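You operate a simulated robot arm through the tools that you are given. There is no shell and no other tool. Be economical: measure what you need, move in short steps, check, and stop when the job is done.

Carry out the task below with a simulated robot arm. There is one attempt and no reset: what you move stays moved.

TASK
Stand the yellow and red forks in their own colour holes, lid on, heat off.
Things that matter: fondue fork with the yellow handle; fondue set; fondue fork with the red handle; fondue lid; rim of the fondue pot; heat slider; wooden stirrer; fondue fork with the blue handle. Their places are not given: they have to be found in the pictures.

It is judged by the outcome, as a careful person would: the job done as asked, and still so three seconds after it is handed in. It fails if anything else is knocked over, pushed out of place, dropped, spilled or broken.

THE ROBOT
A 6-joint arm with a two-finger parallel gripper, fixed in place. Base frame: the origin is at the foot of the arm, x ahead of it, y to its left, z up; the work surface is at about z = 750. Lengths are in mm, angles in degrees, forces in N, time in s.
With the tool pointing down near the work surface it reaches from about 260 to 680 mm from the base axis. Its first joint turns from -66.0 to 66.0 degrees. Payload 2.9 kg.
Tool frame: the origin (TCP) lies between the finger pads and is the grasp point; the fingertips stand 30 mm ahead of it; z points along the fingers, y is the line along which they close. The gripper opens to 110 mm. The fingers are 20 mm wide and 10 mm thick; the gripper's body (48 by 112 mm) begins 55 mm behind the TCP.
Orientation is that of the tool frame in the base frame, as a unit quaternion [w, x, y, z]. With the fingers straight down and closing along the base's y, the tool's x points along the base's -x, its y along +y and its z along -z.

THE INTERFACE
- The arm moves only by the tool arm_command. Its argument "commands" is one flat list of numbers, 7 for each row, row after row: the opening, from 0 (shut) to 1 (fully open), then the shift along the tool's x, y, z in mm, then the turn, a rotation vector about the tool's x, y, z in degrees. In form: [grip, x, y, z, wx, wy, wz, grip, x, y, z, wx, wy, wz, ...]. A call has 1 to 10 rows; each row shifts and turns the commanded pose from where the row before left it, along the tool's axes as they then stand. A row lasts 0.2 s, in which the tool goes at most 50 mm and 8.6 degrees; a call with a longer step from one row to the next is refused whole, and so is a gripper value outside its range. A pose out of reach is approached as far as the arm can. The call stops where the force on the tool passes 70 N (or 10 N more than at its start, if that is more) or the arm is blocked; 0.2 s more then pass. The fingers move at their own pace (about 108 mm/s each) and stop on an object; they squeeze with about 24 N. The grip force told is the motor's: it shows also when the fingers shut on nothing. Time passes only in rows, and 0.2 s behind the last, so rows that do not move let the fingers close. It gives the time, the measured TCP pose, the force on the tool (base axes), the opening and the grip force at its end, in the units of the frame above (readings bear some noise), and new pictures: "show" is both (left out), scene, wrist or none.
- Cameras (640 x 400 px; columns grow to the right, rows downward): "scene" is fixed at [36.9, 418.1, 1389.1]; the picture's right is [-0.97, -0.23, 0.00], its down [-0.10, 0.44, -0.89] and it looks along [0.20, -0.87, -0.46] (base axes); focal length 375 px, centre (320, 200). "wrist" rides on the gripper at [-36, 0, -57] in the tool frame; the picture's right is [0.00, -1.00, 0.00], its down [0.97, 0.00, -0.24] and it looks along [0.24, 0.00, 0.97] (tool axes); focal length 218 px, centre (320, 200).
- point_at(camera, pixels): there is no depth. For up to 12 entries [column, row, z] of the newest picture of that camera ("zoom" is the newest enlarged one), the place [x, y] in the base frame at which the ray of that pixel passes the height z, good to about 3 mm, but the place of the scene camera against the robot may be out by one fixed shift of up to 12 mm in any direction. No time passes.
- inspect(camera, box): a new picture of the part [left, top, right, bottom] of that camera's present view, enlarged. No time passes.
- hand_in(): hands the job in; it is judged then, once.

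Work in short steps. Measure before you move; look again where a grasp or a placing could have gone wrong, and mend it. You have 80 turns and 120 pictures in all, the two below and enlarged ones among them. Open the gripper and draw the arm clear of the work before you hand the job in, unless the task says otherwise; then end with one line.

The tools are called after "Call:" as a command line: name --argument value ..., lists and objects as JSON in quotes. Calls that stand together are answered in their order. arm_command: Moves the arm, as the interface text tells. Its arguments: {"type":"object","properties":{"commands":{"type":"array","items":{"type":"number"}},"show":{"type":"string","enum":["both","scene","wrist","none"]}},"required":["commands"]} The other tools are called the same way: point_at (camera, pixels) gives the place at which the rays of pixels pass given heights; inspect (camera, box) takes an enlarged picture of a part of a camera's view; hand_in () hands the job in.

At the start:

```text
time: 0.0
eef_pos: [337.8, -360.5, 1175.1]
tcp_rot: [0.0, 0.0, 1.0, 0.001]
ft_force: [1.2, 0.1, 0.0]
grip_width: 110.0
grasp_force: 0.0
```

scene: 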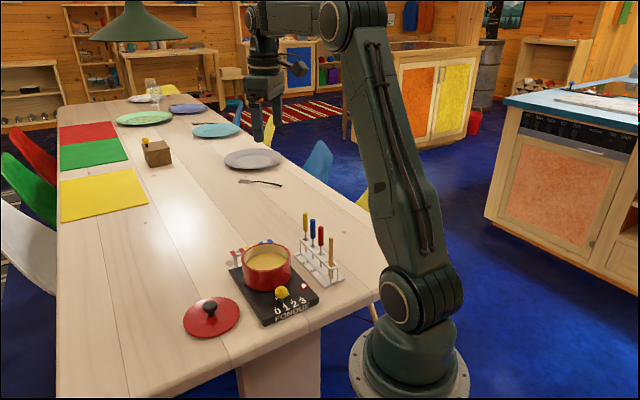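
wrist: 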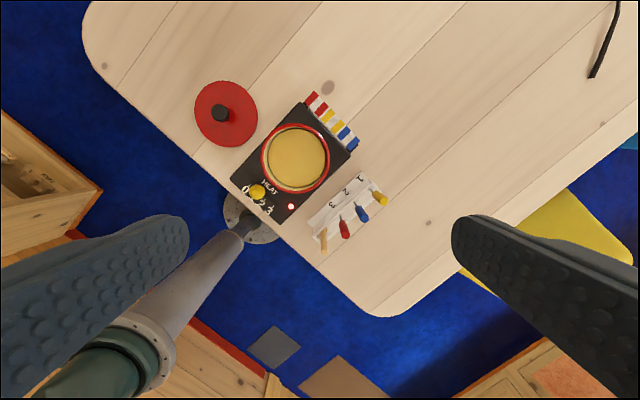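

The set is at about (270,270) in the scene picture, with the lid at (212,316) and a rack of forks at (318,255). I enlarge both views.

Call:
inspect --camera "scene" --box '[170, 200, 360, 340]'

Call:
inspect --camera "wrist" --box '[180, 70, 420, 270]'

```text
2.86 times, centred on (265, 270) of scene
```

zoom: 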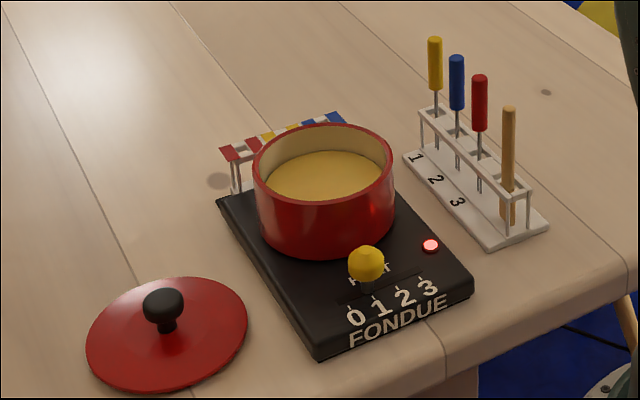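

```text
2.00 times, centred on (300, 170) of wrist
```

zoom: 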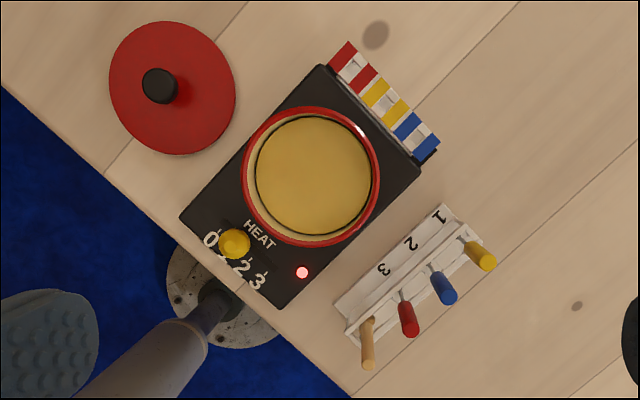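

I measure rough places from the wrist camera, with guessed heights.

Call:
point_at --camera "wrist" --pixels '[[220, 113, 780], [226, 114, 750], [257, 191, 800], [296, 158, 830], [381, 199, 870], [363, 215, 870], [345, 230, 870], [324, 246, 850], [312, 97, 820], [350, 141, 820], [235, 177, 775], [280, 222, 775]]'

Call:
point_at --camera "scene" --pixels '[[212, 306, 790], [212, 316, 750], [281, 292, 800], [266, 254, 830], [305, 214, 870], [305, 214, 890], [312, 222, 870], [321, 228, 870], [329, 262, 750], [297, 240, 750]]'

```text
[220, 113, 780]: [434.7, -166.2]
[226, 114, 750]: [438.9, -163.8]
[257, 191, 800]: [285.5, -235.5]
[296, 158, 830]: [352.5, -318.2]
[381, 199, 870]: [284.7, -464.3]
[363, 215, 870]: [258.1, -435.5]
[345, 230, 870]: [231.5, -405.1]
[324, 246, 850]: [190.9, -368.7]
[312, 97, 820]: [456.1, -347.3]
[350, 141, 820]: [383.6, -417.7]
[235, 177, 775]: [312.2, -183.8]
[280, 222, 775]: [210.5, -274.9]
```

```text
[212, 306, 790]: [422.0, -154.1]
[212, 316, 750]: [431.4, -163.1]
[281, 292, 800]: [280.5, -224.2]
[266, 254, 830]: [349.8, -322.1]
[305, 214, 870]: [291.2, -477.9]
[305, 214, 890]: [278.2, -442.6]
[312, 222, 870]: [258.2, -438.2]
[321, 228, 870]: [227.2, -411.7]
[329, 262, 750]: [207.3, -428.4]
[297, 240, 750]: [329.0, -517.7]
```

I move closer for a better look: down 150 mm, keeping clear above everything.

Call:
arm_command --commands '[1, 5, 5, 45, 0, 0, 0, 1, 5, 5, 45, 0, 0, 0, 1, 5, 5, 45, 0, 0, 0, 1, 5, 5, 45, 0, 0, 0, 1, 0, 0, 0, 0, 0, 0]'

Call:
inspect --camera "wrist" --box '[220, 20, 480, 240]'

```text
time: 1.2
eef_pos: [318.4, -340.7, 994.4]
tcp_rot: [0.0, 0.0, 1.0, 0.0]
ft_force: [1.2, 0.9, 0.3]
grip_width: 109.9
grasp_force: 0.0
```

scene: 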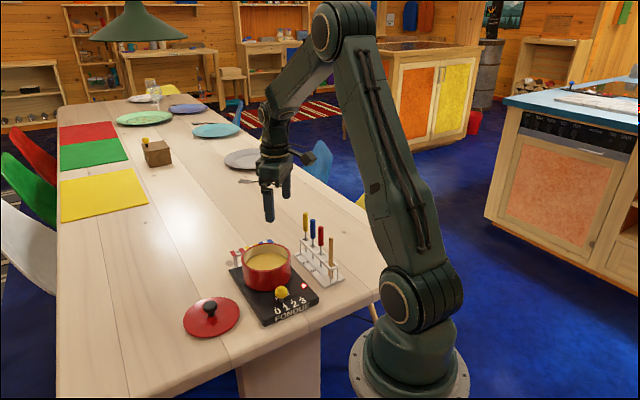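
wrist: 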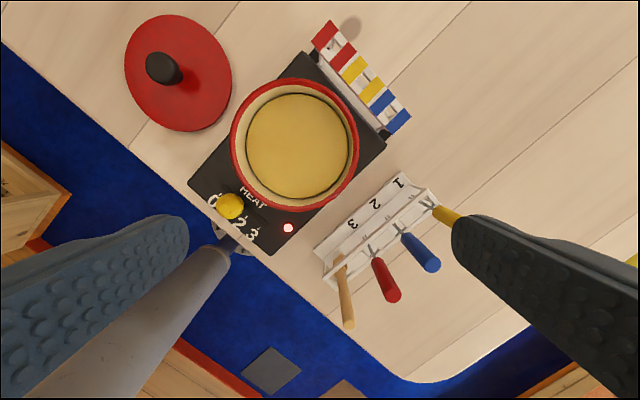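

```text
1.82 times, centred on (350, 130) of wrist
```

zoom: 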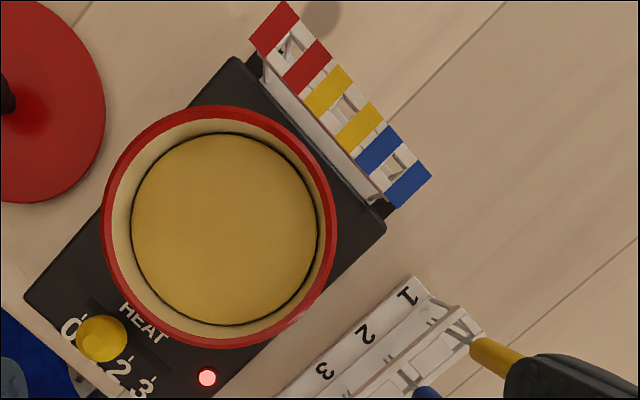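

Parallax puts the hole rail at z≈810, the pot rim at ≈838 and the fork tops at ≈888. Now I measure the rail and the heat slider in the newest wrist picture.

Call:
inspect --camera "wrist" --box '[180, 170, 310, 260]'

Call:
inspect --camera "scene" --box '[250, 265, 330, 320]'

Call:
point_at --camera "wrist" --pixels '[[332, 34, 810], [363, 74, 810], [392, 108, 810], [326, 21, 810], [411, 113, 810], [315, 44, 810], [387, 132, 810], [295, 145, 838], [229, 205, 800], [212, 200, 775], [253, 237, 775]]'

```text
4.44 times, centred on (245, 215) of wrist
```

zoom: 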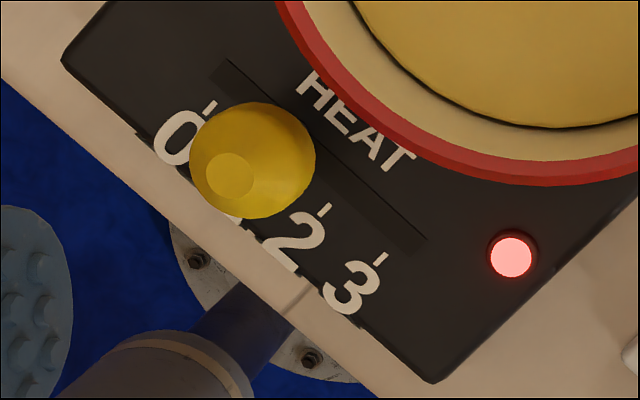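

```text
7.27 times, centred on (290, 292) of scene
```

zoom: 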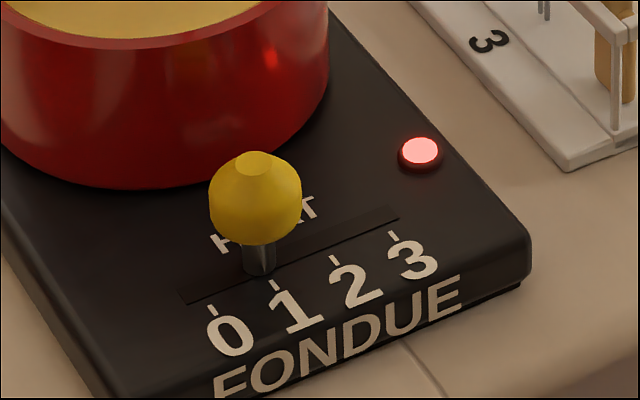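

```text
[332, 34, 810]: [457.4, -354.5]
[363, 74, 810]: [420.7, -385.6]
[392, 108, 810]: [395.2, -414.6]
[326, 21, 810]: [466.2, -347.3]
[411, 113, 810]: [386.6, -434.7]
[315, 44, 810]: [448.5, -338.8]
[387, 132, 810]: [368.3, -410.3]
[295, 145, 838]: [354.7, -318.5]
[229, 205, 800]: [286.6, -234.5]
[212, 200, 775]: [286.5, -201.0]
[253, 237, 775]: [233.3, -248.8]
```

The knob stands at "1" at about (287,-237,809), and the set is turned 45°. I rotate the tool so it closes across the slot and move above the knob.

Call:
arm_command --commands '[0.45, 0, 0, 0, 0, 0, -7.5, 0.45, 0, 0, 0, 0, 0, -7.5, 0.45, 0, 0, 0, 0, 0, -7.5, 0.45, 0, 0, 0, 0, 0, -7.5, 0.45, 0, 0, 0, 0, 0, -7.5, 0.45, 0, 0, 0, 0, 0, -7.5, 0.45, -17.2, 31.8, 30, 0, 0, 0, 0.45, -17.2, 31.8, 30, 0, 0, 0, 0.45, -17.2, 31.8, 30, 0, 0, 0, 0.45, 0, 0, 0, 0, 0, 0]'

```text
time: 3.4
eef_pos: [287.8, -236.3, 904.3]
tcp_rot: [0.0, -0.382, 0.924, 0.001]
ft_force: [-0.6, -0.1, 0.0]
grip_width: 49.6
grasp_force: 0.1
```

scene: 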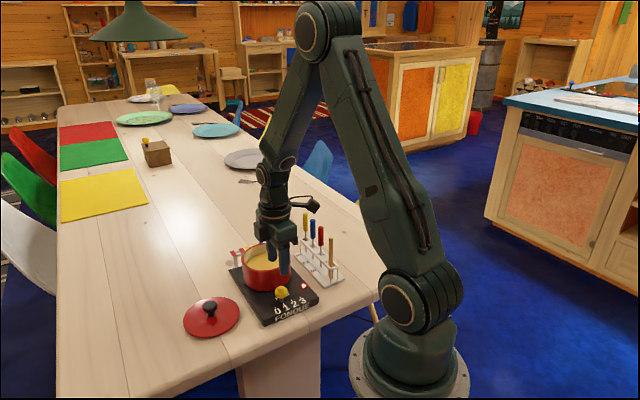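
wrist: 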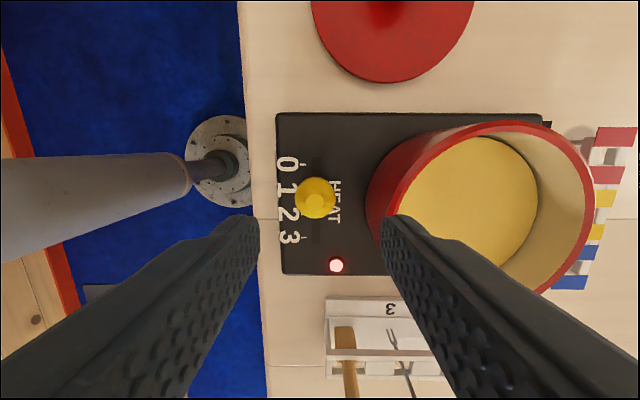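

The knob is dead ahead, about 3 mm toward tool +y. I lower the tool around it and close.

Call:
arm_command --commands '[0.45, 0, 1.5, 30, 0, 0, 0, 0.45, 0, 1, 30, 0, 0, 0, 0.45, 0, 0, 29, 0, 0, 0, 0.1, 0, 0, 0, 0, 0, 0, 0.0, 0, 0, 0, 0, 0, 0]'

```text
time: 4.6
eef_pos: [284.5, -235.3, 814.9]
tcp_rot: [0.001, -0.383, 0.924, 0.0]
ft_force: [-1.7, 1.3, 1.1]
grip_width: 29.0
grasp_force: 23.9
```

scene: 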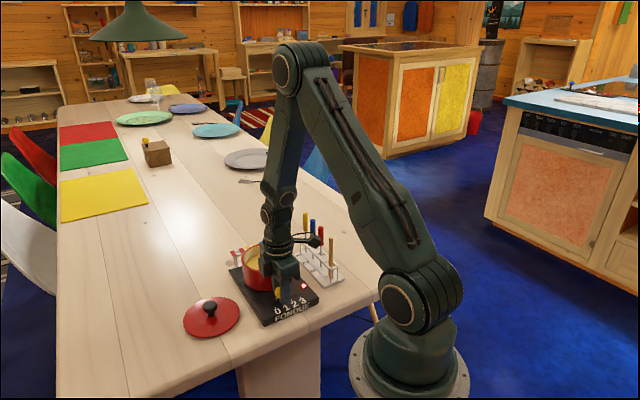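
wrist: 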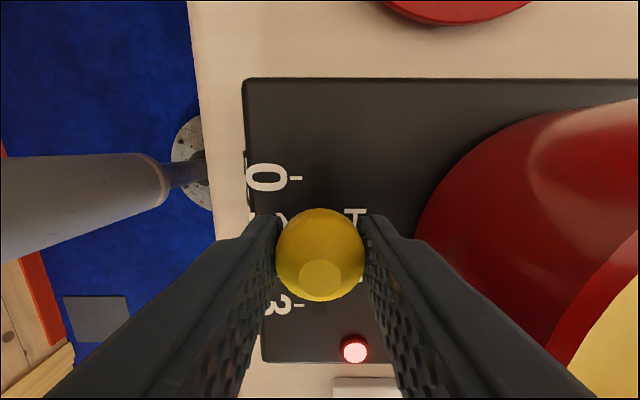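

The knob is gripped (29 mm). I slide it toward 0 along tool -x.

Call:
arm_command --commands '[0, -5, 0, 0, 0, 0, 0, 0, -5, 0, 0, 0, 0, 0, 0, -5, 0, 0, 0, 0, 0, 0, -5, 0, 0, 0, 0, 0, 0, 0, 0, 0, 0, 0]' --show "wrist"

```text
refused: commands must hold 7 numbers for each row
```

One row had a number too many, so I resend the slide.

Call:
arm_command --commands '[0, -5, 0, 0, 0, 0, 0, 0, -5, 0, 0, 0, 0, 0, 0, -5, 0, 0, 0, 0, 0, 0, -5, 0, 0, 0, 0, 0, 0, 0, 0, 0, 0, 0, 0]' --show "wrist"

```text
time: 5.8
eef_pos: [297.7, -221.2, 815.5]
tcp_rot: [0.0, -0.383, 0.924, 0.001]
ft_force: [1.0, 0.3, -0.1]
grip_width: 29.4
grasp_force: 24.1
```

wrist: 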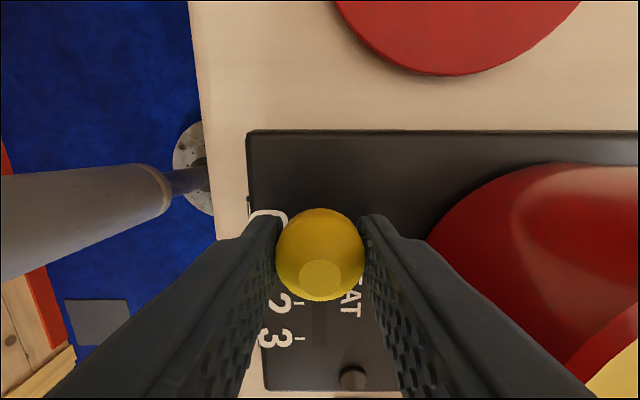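

The lamp is out. I release and rise to check the position.

Call:
arm_command --commands '[0.45, 0, 0, 0, 0, 0, 0, 0.45, 0, 0, 0, 0, 0, 0, 0.45, 0, 0, -40, 0, 0, 0, 0.45, 0, 0, -40, 0, 0, 0, 0.45, 0, 0, 0, 0, 0, 0]'

Call:
inspect --camera "scene" --box '[250, 265, 330, 320]'

```text
time: 7.0
eef_pos: [297.5, -220.3, 895.8]
tcp_rot: [0.0, -0.383, 0.924, 0.0]
ft_force: [0.0, 0.9, 0.3]
grip_width: 49.4
grasp_force: 0.1
```

scene: 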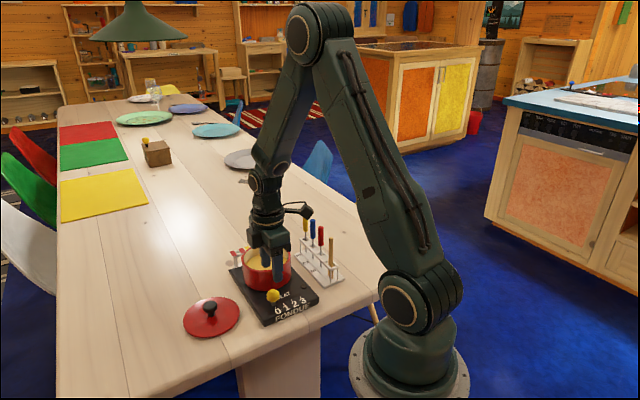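
wrist: 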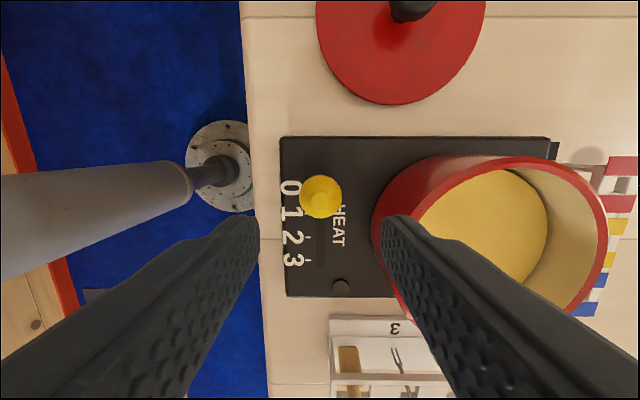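

```text
7.27 times, centred on (290, 292) of scene
```

zoom: 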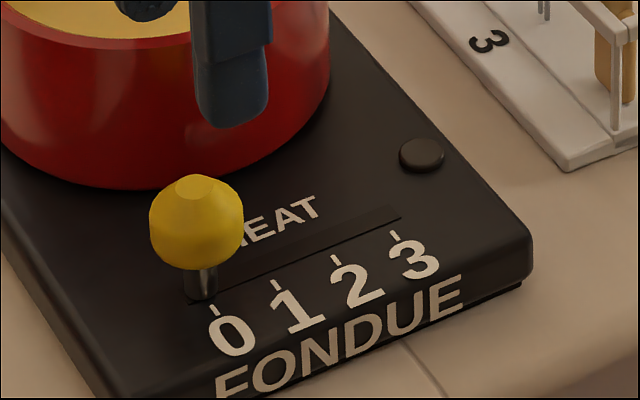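

The heat is at 0 and the lamp is off. Next the lid: I move above its knob at about (437,-166).

Call:
arm_command --commands '[0.6, -34.2, -15.1, 0, 0, 0, 0, 0.6, -34.2, -15.1, 0, 0, 0, 0, 0.6, -34.2, -15.1, 0, 0, 0, 0, 0.6, -34.2, -15.1, 0, 0, 0, 0, 0.6, 0, 0, 0, 0, 0, 0]'

Call:
inspect --camera "scene" --box '[170, 270, 260, 350]'

```text
time: 8.2
eef_pos: [438.1, -167.1, 895.6]
tcp_rot: [0.0, -0.382, 0.924, 0.0]
ft_force: [0.2, -0.6, 0.5]
grip_width: 66.0
grasp_force: 0.0
```

scene: 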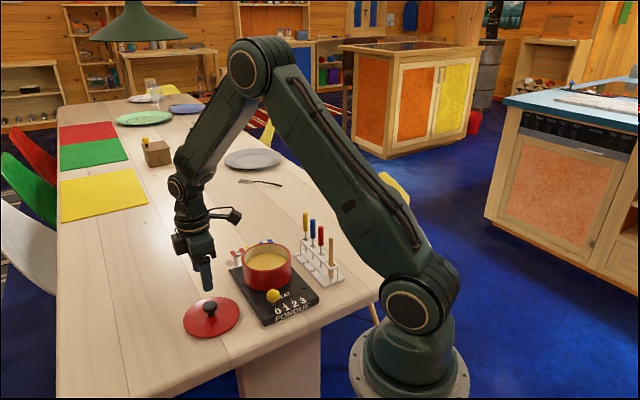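
wrist: 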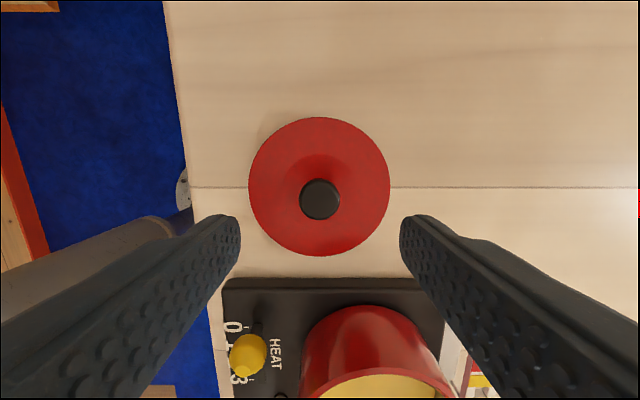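

```text
5.00 times, centred on (215, 310) of scene
```

zoom: 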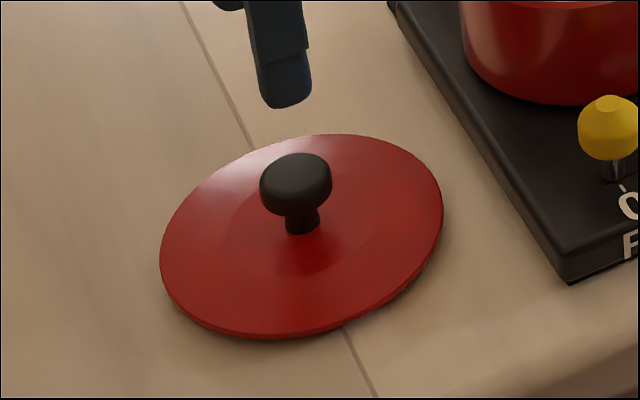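

The knob is centred between the fingers. I lower to TCP z≈800 (tips ≈770) and close on the knob.

Call:
arm_command --commands '[0.6, 2, 0, 40, 0, 0, 0, 0.6, 0, 0, 40, 0, 0, 0, 0.6, 0, 0, 15, 0, 0, 0, 0.6, 0, 0, 0, 0, 0, 0, 0, 0, 0, 0, 0, 0, 0, 0, 0, 0, 0, 0, 0, 0, 0, 0, 0, 0, 0, 0, 0]'

Call:
inspect --camera "scene" --box '[170, 270, 260, 350]'

```text
time: 9.8
eef_pos: [436.3, -168.8, 800.9]
tcp_rot: [0.0, -0.383, 0.924, 0.0]
ft_force: [-0.1, 0.5, 0.3]
grip_width: 29.8
grasp_force: 23.6
```

scene: 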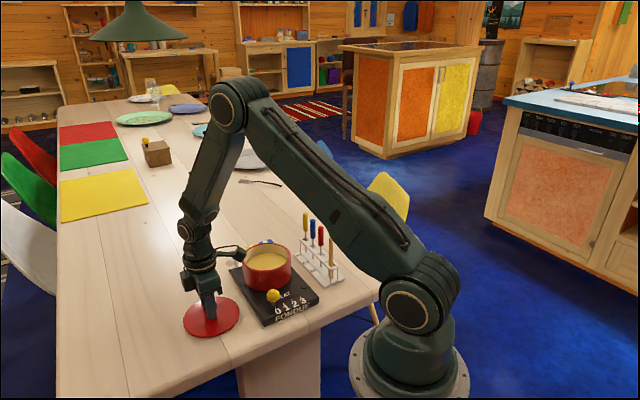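
wrist: 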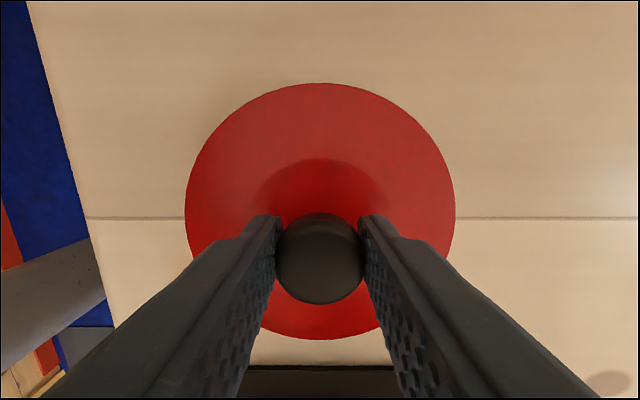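

```text
5.00 times, centred on (215, 310) of scene
```

zoom: 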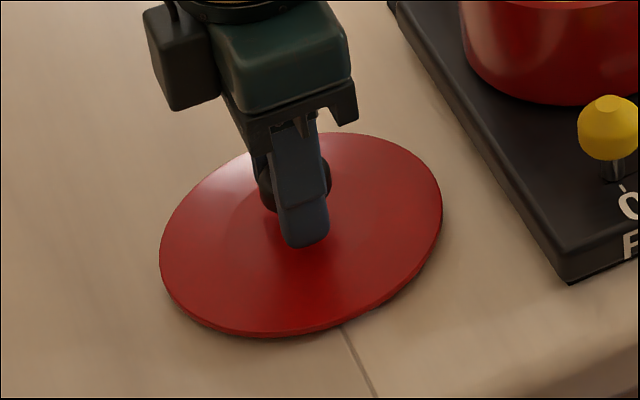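

The lid is gripped. I lift it 130 mm and check it in the pictures.

Call:
arm_command --commands '[0, 0, 0, -15, 0, 0, 0, 0, 0, 0, -35, 0, 0, 0, 0, 0, 0, -40, 0, 0, 0, 0, 0, 0, -40, 0, 0, 0, 0, 40.3, -11.2, 0, 0, 0, 0, 0, 40.3, -11.2, 0, 0, 0, 0, 0, 40.3, -11.2, 0, 0, 0, 0, 0, 40.3, -11.2, 0, 0, 0, 0, 0, 0, 0, 0, 0, 0, 0]'

Call:
inspect --camera "scene" --box '[200, 190, 350, 330]'

```text
time: 11.8
eef_pos: [354.7, -313.2, 930.5]
tcp_rot: [0.0, -0.383, 0.924, 0.0]
ft_force: [-0.4, 0.4, -1.4]
grip_width: 29.7
grasp_force: 23.7
```

scene: 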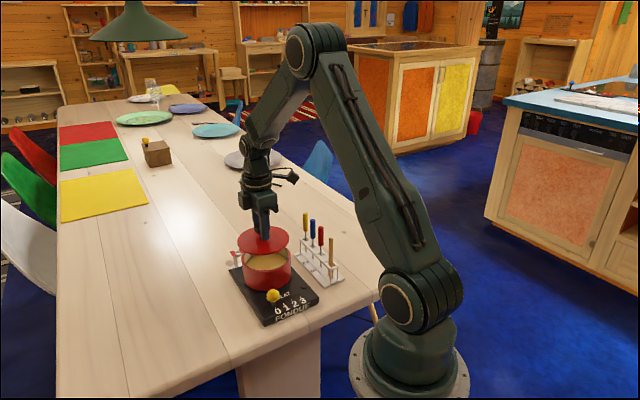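
wrist: 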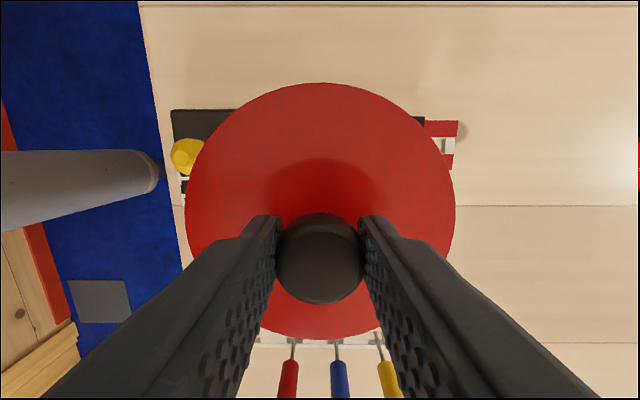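

```text
2.86 times, centred on (275, 260) of scene
```

zoom: 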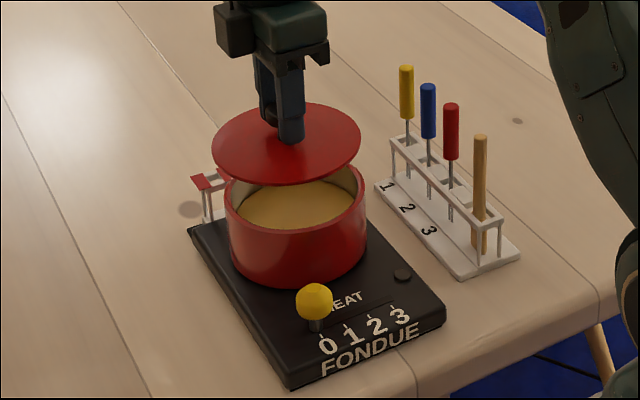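

The lid hangs level over the pot. I lower 34 mm and compare the outlines before the last bit.

Call:
arm_command --commands '[0, 0, 0, 17, 0, 0, 0, 0, 0, 0, 17, 0, 0, 0, 0, 0, 0, 0, 0, 0, 0]' --show "wrist"

Call:
inspect --camera "scene" --box '[225, 220, 315, 300]'

```text
time: 12.6
eef_pos: [356.0, -312.3, 895.3]
tcp_rot: [0.0, -0.383, 0.924, 0.001]
ft_force: [1.1, 0.9, -1.4]
grip_width: 29.8
grasp_force: 23.9
```

wrist: 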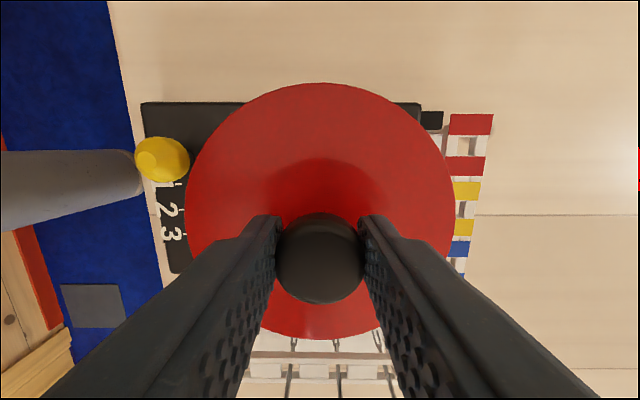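

```text
5.00 times, centred on (270, 260) of scene
```

zoom: 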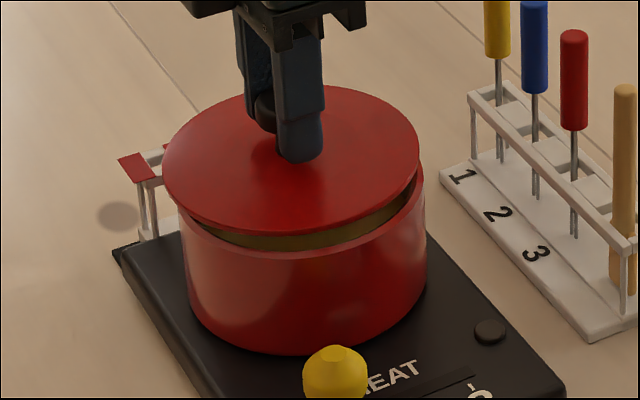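

The lid appears about 12 zoomed px left of the pot (4–5 mm toward +x). I correct that and look again.

Call:
arm_command --commands '[0, 3.4, 1.8, 2, 0, 0, 0, 0, 0, 0, 0, 0, 0, 0]' --show "none"

Call:
inspect --camera "scene" --box '[225, 220, 315, 300]'

```text
time: 13.2
eef_pos: [350.8, -315.5, 895.4]
tcp_rot: [0.0, -0.383, 0.924, 0.0]
ft_force: [1.1, -1.0, -0.3]
grip_width: 30.0
grasp_force: 24.8
```

```text
5.00 times, centred on (270, 260) of scene
```

zoom: 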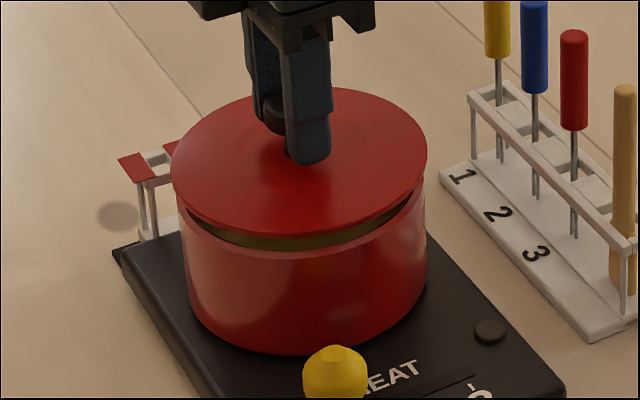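

It is now well centred (171–428 against 180–427). I lower in small steps until it touches.

Call:
arm_command --commands '[0, 0.7, 0, 2, 0, 0, 0, 0, 0, 0, 2, 0, 0, 0, 0, 0, 0, 1.5, 0, 0, 0, 0, 0, 0, 0, 0, 0, 0]' --show "none"

Call:
inspect --camera "scene" --box '[225, 220, 315, 300]'

```text
time: 14.2
eef_pos: [351.2, -315.3, 888.2]
tcp_rot: [0.0, -0.382, 0.924, 0.0]
ft_force: [0.0, -0.9, -1.3]
grip_width: 30.0
grasp_force: 23.9
```

```text
5.00 times, centred on (270, 260) of scene
```

zoom: 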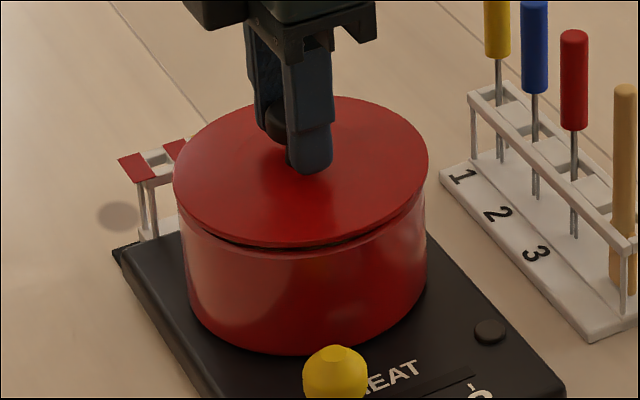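

A thin gap is left at the front. I go on 1 mm at a time.

Call:
arm_command --commands '[0, 0, 0, 1, 0, 0, 0, 0, 0, 0, 1, 0, 0, 0, 0, 0, 0, 1, 0, 0, 0, 0, 0, 0, 0, 0, 0, 0]' --show "none"

Call:
inspect --camera "scene" --box '[225, 220, 315, 300]'

```text
time: 15.2
eef_pos: [350.0, -316.0, 885.0]
tcp_rot: [-0.001, -0.382, 0.924, 0.0]
ft_force: [-0.1, 0.5, -1.3]
grip_width: 29.9
grasp_force: 23.7
```

```text
5.00 times, centred on (270, 260) of scene
```

zoom: 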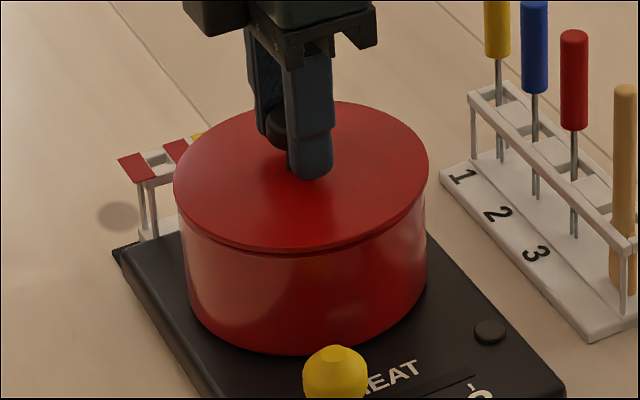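

Almost seated, with no contact force yet. I lower another 2 mm.

Call:
arm_command --commands '[0, 0, 0, 1, 0, 0, 0, 0, 0, 0, 1, 0, 0, 0, 0, 0, 0, 0, 0, 0, 0]' --show "none"

Call:
inspect --camera "scene" --box '[225, 220, 315, 300]'

```text
time: 16.0
eef_pos: [351.2, -317.9, 883.8]
tcp_rot: [0.0, -0.383, 0.924, 0.0]
ft_force: [0.2, -0.6, -1.0]
grip_width: 29.7
grasp_force: 24.0
```

```text
5.00 times, centred on (270, 260) of scene
```

zoom: 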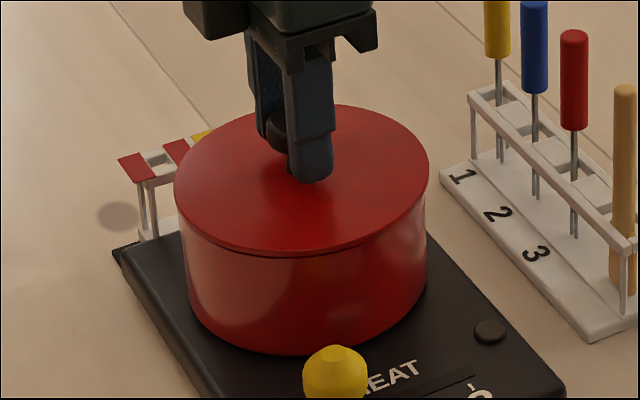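

Still no force. Another 2 mm.

Call:
arm_command --commands '[0, 0, 0, 1, 0, 0, 0, 0, 0, 0, 1, 0, 0, 0, 0, 0, 0, 0, 0, 0, 0]' --show "none"

Call:
inspect --camera "scene" --box '[225, 220, 315, 300]'

```text
time: 16.8
eef_pos: [350.4, -314.7, 881.9]
tcp_rot: [0.0, -0.383, 0.924, 0.0]
ft_force: [0.8, -0.3, -1.9]
grip_width: 29.7
grasp_force: 24.1
```

```text
5.00 times, centred on (270, 260) of scene
```

zoom: 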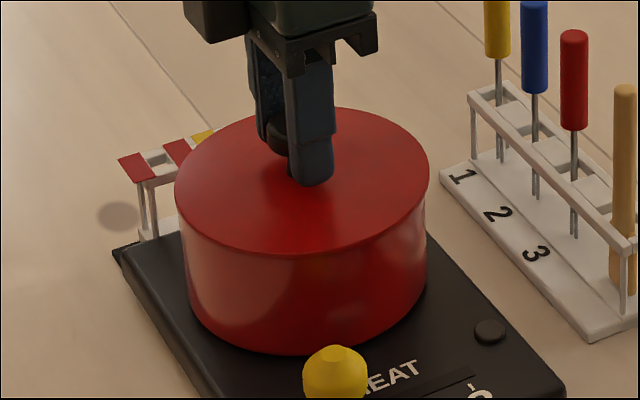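

No contact yet (lid bottom ≈832), so the rim is a little lower than I estimated. I continue 1 mm at a time while watching the force.

Call:
arm_command --commands '[0, 0, 0, 1, 0, 0, 0, 0, 0, 0, 1, 0, 0, 0, 0, 0, 0, 0, 0, 0, 0]' --show "none"

Call:
arm_command --commands '[0, 0, 0, 1, 0, 0, 0, 0, 0, 0, 0, 0, 0, 0]' --show "none"

Call:
inspect --camera "scene" --box '[225, 220, 315, 300]'

```text
time: 17.6
eef_pos: [351.5, -315.2, 881.5]
tcp_rot: [0.0, -0.382, 0.924, -0.001]
ft_force: [-3.5, 4.7, 20.1]
grip_width: 30.3
grasp_force: 23.9
```

```text
time: 18.2
eef_pos: [351.1, -315.2, 879.6]
tcp_rot: [0.001, -0.382, 0.924, -0.001]
ft_force: [-5.6, 6.2, 30.6]
grip_width: 29.9
grasp_force: 23.4
```

```text
5.00 times, centred on (270, 260) of scene
```

zoom: 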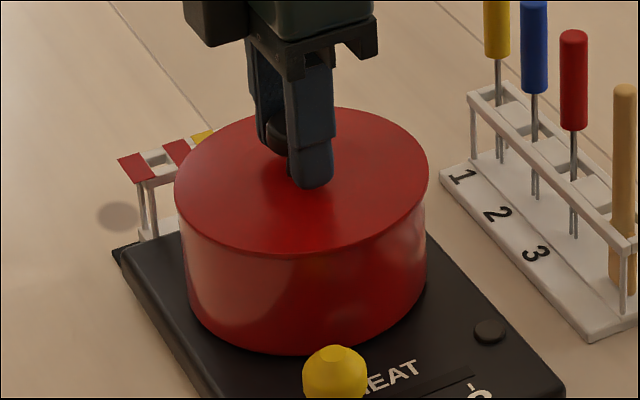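

The lid is seated (30 N of contact). I back off 2 mm to relieve the force, release and rise.

Call:
arm_command --commands '[0, 0, 0, -2, 0, 0, 0, 0.5, 0, 0, 0, 0, 0, 0, 0.5, 0, 0, 0, 0, 0, 0, 0.5, 0, 0, -20, 0, 0, 0, 0.5, 0, 0, -40, 0, 0, 0, 0.5, 0, 0, -40, 0, 0, 0, 0.5, 0, 0, 0, 0, 0, 0]'

Call:
inspect --camera "scene" --box '[225, 210, 345, 300]'

```text
time: 19.8
eef_pos: [351.4, -315.2, 982.1]
tcp_rot: [-0.001, -0.382, 0.924, 0.0]
ft_force: [-0.5, 0.9, -0.1]
grip_width: 55.0
grasp_force: 0.1
```

scene: 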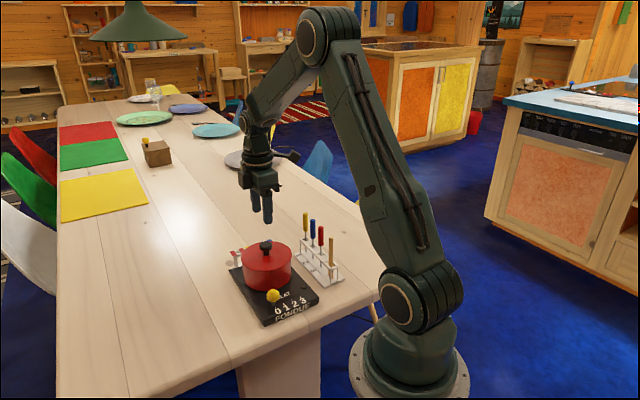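
wrist: 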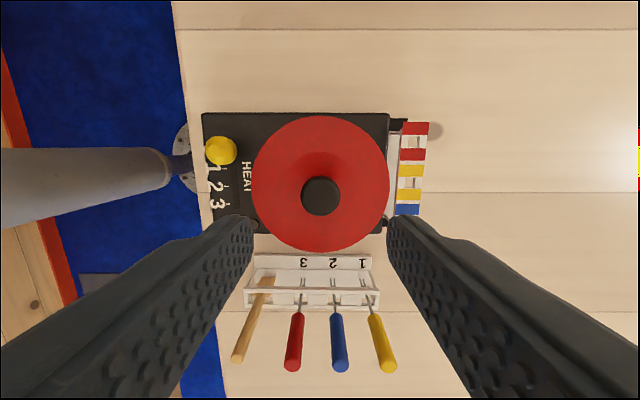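

```text
4.44 times, centred on (285, 255) of scene
```

zoom: 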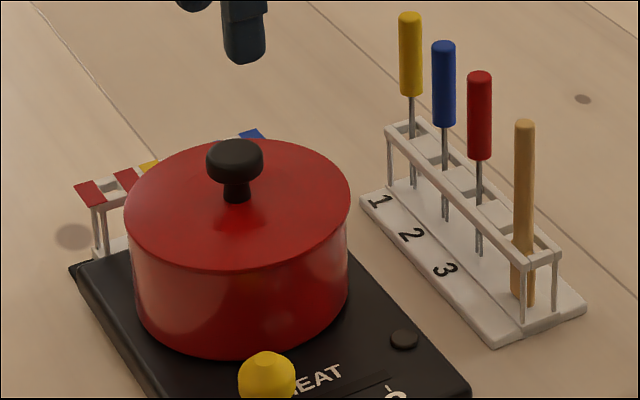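

The lid sits well. Now the yellow fork, top at about (286,-464,888). I move above it in the same orientation, with the fingers passing between the forks along the row.

Call:
arm_command --commands '[0.35, 37.9, -14.7, 5, 0, 0, 0, 0.35, 37.9, -14.7, 5, 0, 0, 0, 0.35, 37.9, -14.7, 5, 0, 0, 0, 0.35, 37.9, -14.7, 5, 0, 0, 0, 0.35, 0, 0, 0, 0, 0, 0, 0.35, 0, 0, 0, 0, 0, 0]'

Call:
inspect --camera "wrist" --box '[240, 150, 400, 270]'

```text
time: 21.2
eef_pos: [285.8, -463.7, 961.7]
tcp_rot: [0.0, -0.383, 0.924, -0.001]
ft_force: [-0.3, -0.1, 0.1]
grip_width: 38.5
grasp_force: 0.1
```

scene: 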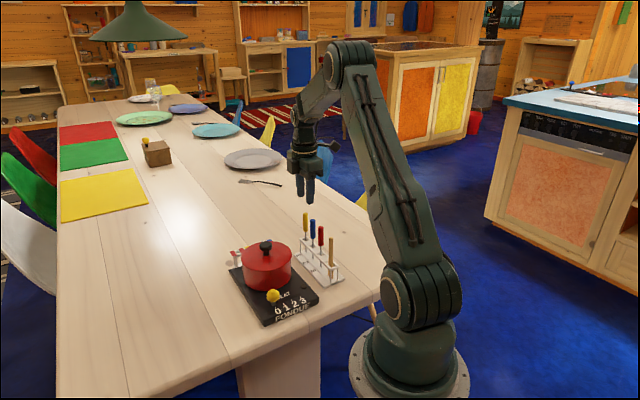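
wrist: 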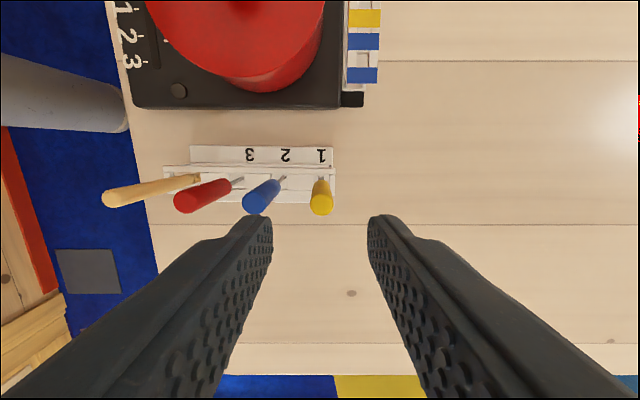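

```text
3.33 times, centred on (320, 210) of wrist
```

zoom: 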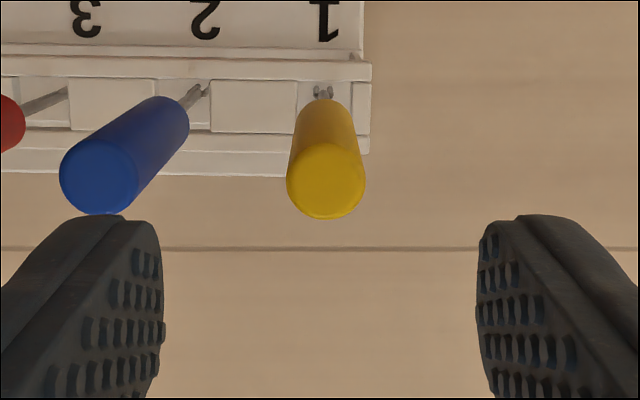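

The yellow top is right below the TCP (offset about -1, -1 mm), and blue is 42 mm away. I lower 97 mm around the yellow handle, with a check on the way.

Call:
arm_command --commands '[0.35, -1, -1, 30, 0, 0, 0, 0.35, 0, 0, 30, 0, 0, 0, 0.35, 0, 0, 5, 0, 0, 0, 0.35, 0, 0, 0, 0, 0, 0]' --show "wrist"

Call:
inspect --camera "scene" --box '[270, 180, 350, 290]'

```text
time: 22.2
eef_pos: [286.7, -465.0, 896.0]
tcp_rot: [0.0, -0.382, 0.924, -0.001]
ft_force: [-0.4, 0.2, 0.2]
grip_width: 38.5
grasp_force: 0.0
```

wrist: 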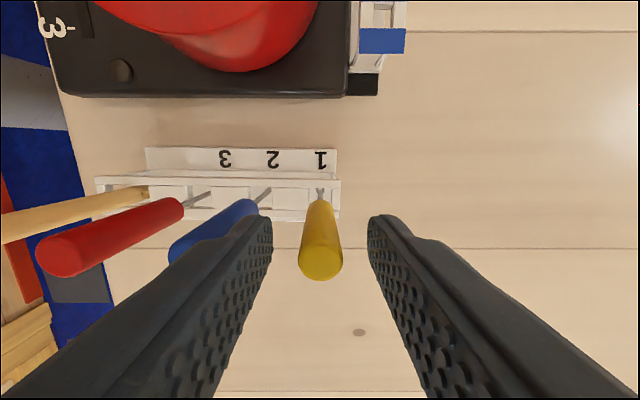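

```text
3.64 times, centred on (310, 235) of scene
```

zoom: 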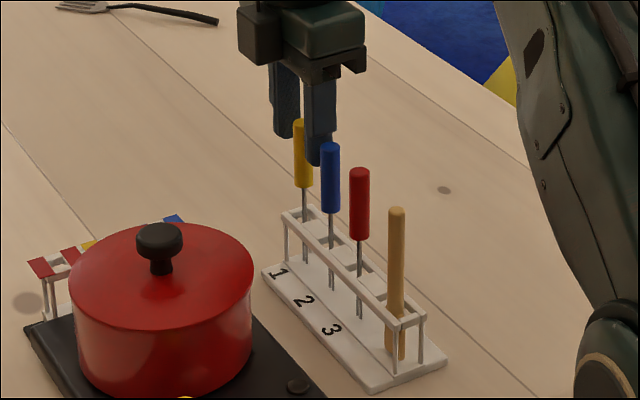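

The fingers straddle yellow cleanly without touching blue. I lower 29 mm more and close.

Call:
arm_command --commands '[0.35, 0, 0, 15, 0, 0, 0, 0.35, 0, 0, 14, 0, 0, 0, 0.35, 0, 0, 0, 0, 0, 0, 0.0, 0, 0, 0, 0, 0, 0, 0.0, 0, 0, 0, 0, 0, 0]' --show "wrist"

Call:
inspect --camera "scene" --box '[270, 180, 350, 290]'

```text
time: 23.4
eef_pos: [285.8, -463.9, 866.4]
tcp_rot: [-0.001, -0.383, 0.924, 0.0]
ft_force: [-0.7, 0.8, -0.2]
grip_width: 13.4
grasp_force: 24.4
```

wrist: 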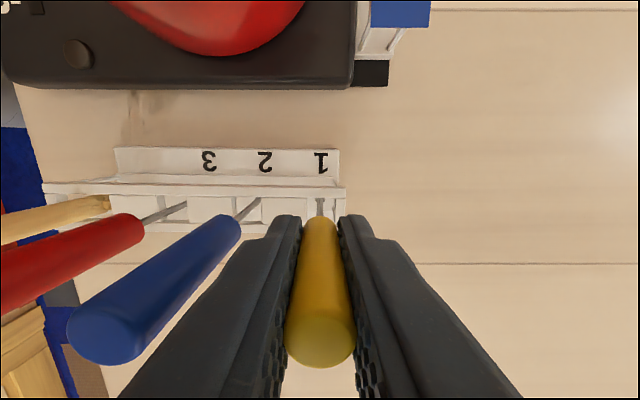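

```text
3.64 times, centred on (310, 235) of scene
```

zoom: 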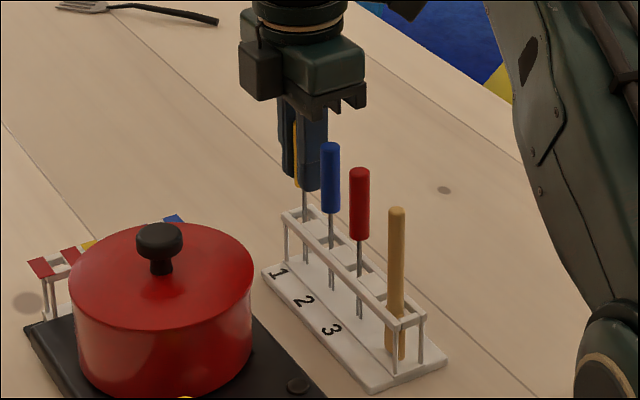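

Gripped (13.4 mm). I lift straight up 110 mm.

Call:
arm_command --commands '[0, 0, 0, -15, 0, 0, 0, 0, 0, 0, -25, 0, 0, 0, 0, 0, 0, -35, 0, 0, 0, 0, 0, 0, -35, 0, 0, 0, 0, 0, 0, 0, 0, 0, 0]'

Call:
inspect --camera "scene" --box '[230, 160, 360, 290]'

```text
time: 24.6
eef_pos: [286.2, -464.9, 976.9]
tcp_rot: [0.001, -0.383, 0.924, 0.001]
ft_force: [-0.4, 0.3, -1.0]
grip_width: 13.2
grasp_force: 24.2
```

scene: 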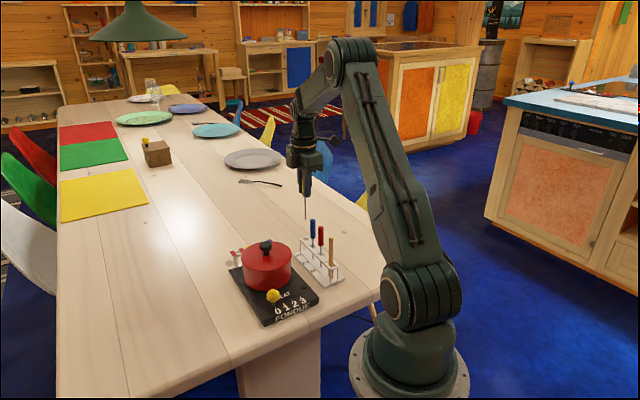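
wrist: 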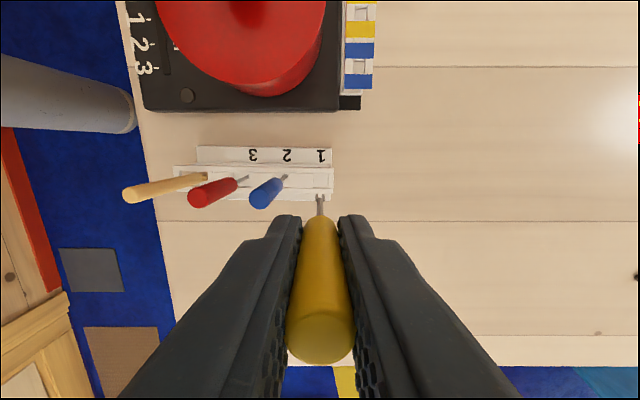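

```text
3.08 times, centred on (295, 225) of scene
```

zoom: 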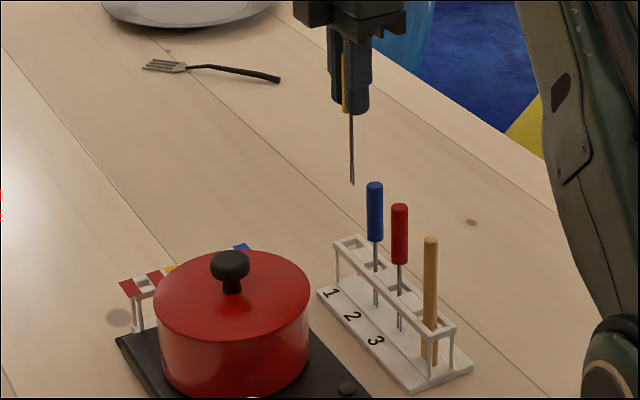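

I enlarge the wrist view to find exactly where the fork tip is, and where the rail holes are.

Call:
inspect --camera "wrist" --box '[280, 170, 360, 220]'

Call:
inspect --camera "wrist" --box '[310, 0, 410, 120]'

```text
8.00 times, centred on (320, 195) of wrist
```

zoom: 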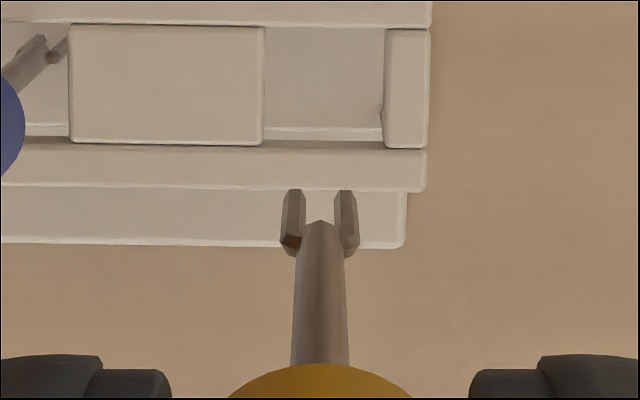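

```text
3.33 times, centred on (360, 60) of wrist
```

zoom: 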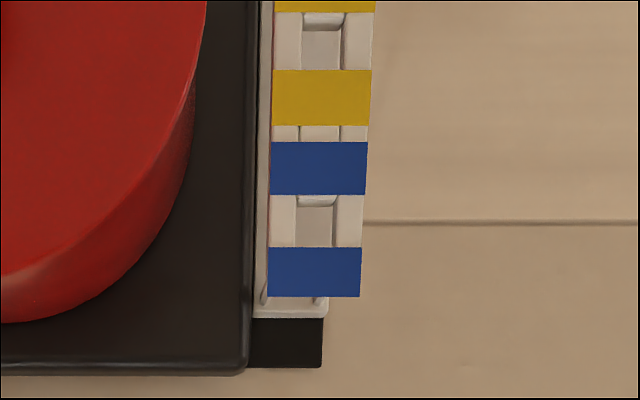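

The fork hangs vertically (tip at +0.1 mm) and its prongs are about 7 mm wide. The yellow hole is about 12 × 18 mm near (416,-386). I carry the fork above it at this height.

Call:
arm_command --commands '[0, -29.6, -7.2, 0, 0, 0, 0, 0, -29.6, -7.2, 0, 0, 0, 0, 0, -29.6, -7.2, 0, 0, 0, 0, 0, -29.6, -7.2, 0, 0, 0, 0, 0, -29.6, -7.2, 0, 0, 0, 0, 0, 0, 0, 0, 0, 0, 0, 0, 0, 0, 0, 0, 0, 0]'

Call:
inspect --camera "wrist" --box '[270, 130, 370, 220]'

```text
time: 26.2
eef_pos: [415.7, -385.2, 975.6]
tcp_rot: [0.0, -0.383, 0.924, 0.0]
ft_force: [0.1, -0.3, -1.1]
grip_width: 13.4
grasp_force: 23.9
```

scene: 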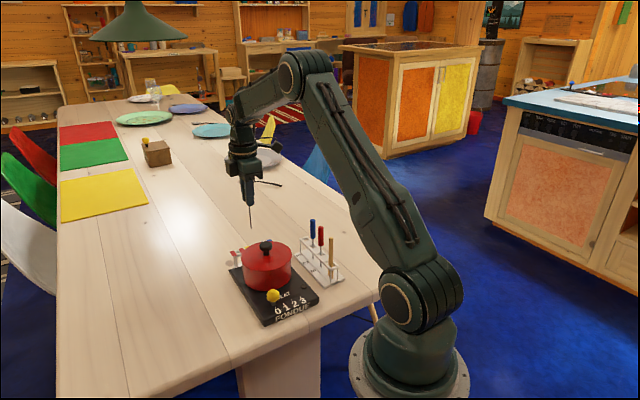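
wrist: 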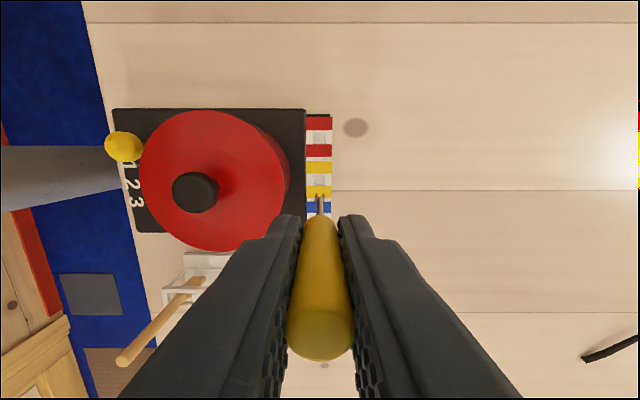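

```text
4.44 times, centred on (320, 175) of wrist
```

zoom: 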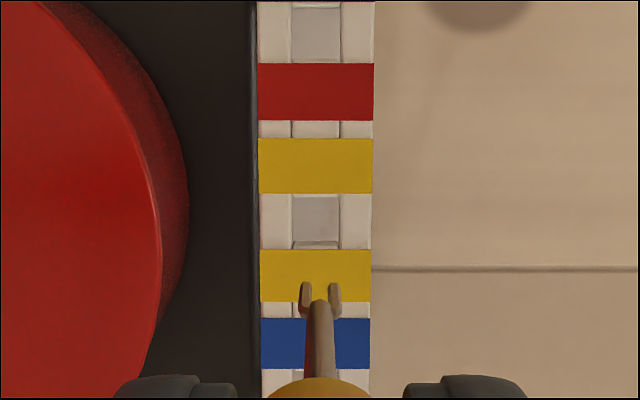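

The hole centre is at zoom (316,221), about -2.5 mm in tool x and +0.9 in y from the tip. I correct this and come down 38 mm to just above the rail.

Call:
arm_command --commands '[0, -2.7, 0.9, 18, 0, 0, 0, 0, 0, 0, 20, 0, 0, 0, 0, 0, 0, 0, 0, 0, 0, 0, 0, 0, 0, 0, 0, 0]' --show "none"

Call:
inspect --camera "wrist" --box '[270, 130, 370, 220]'

Call:
inspect --camera "scene" --box '[210, 200, 310, 300]'

```text
time: 27.2
eef_pos: [418.0, -382.7, 938.7]
tcp_rot: [0.0, -0.383, 0.924, 0.0]
ft_force: [-0.8, -0.6, -0.7]
grip_width: 13.3
grasp_force: 23.9
```

```text
4.44 times, centred on (320, 175) of wrist
```

zoom: 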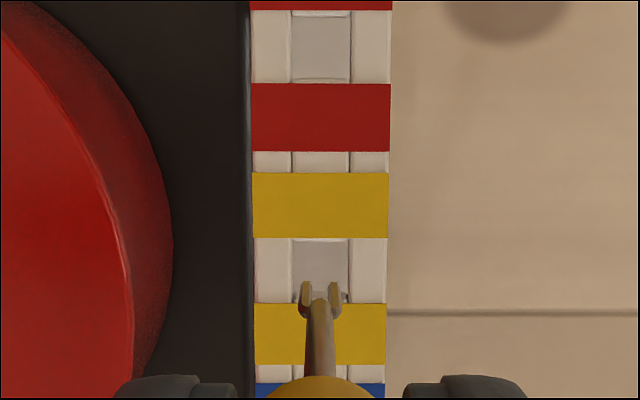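

```text
4.00 times, centred on (260, 250) of scene
```

zoom: 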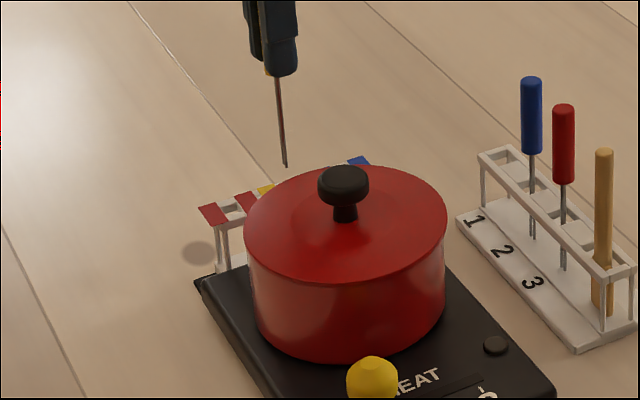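

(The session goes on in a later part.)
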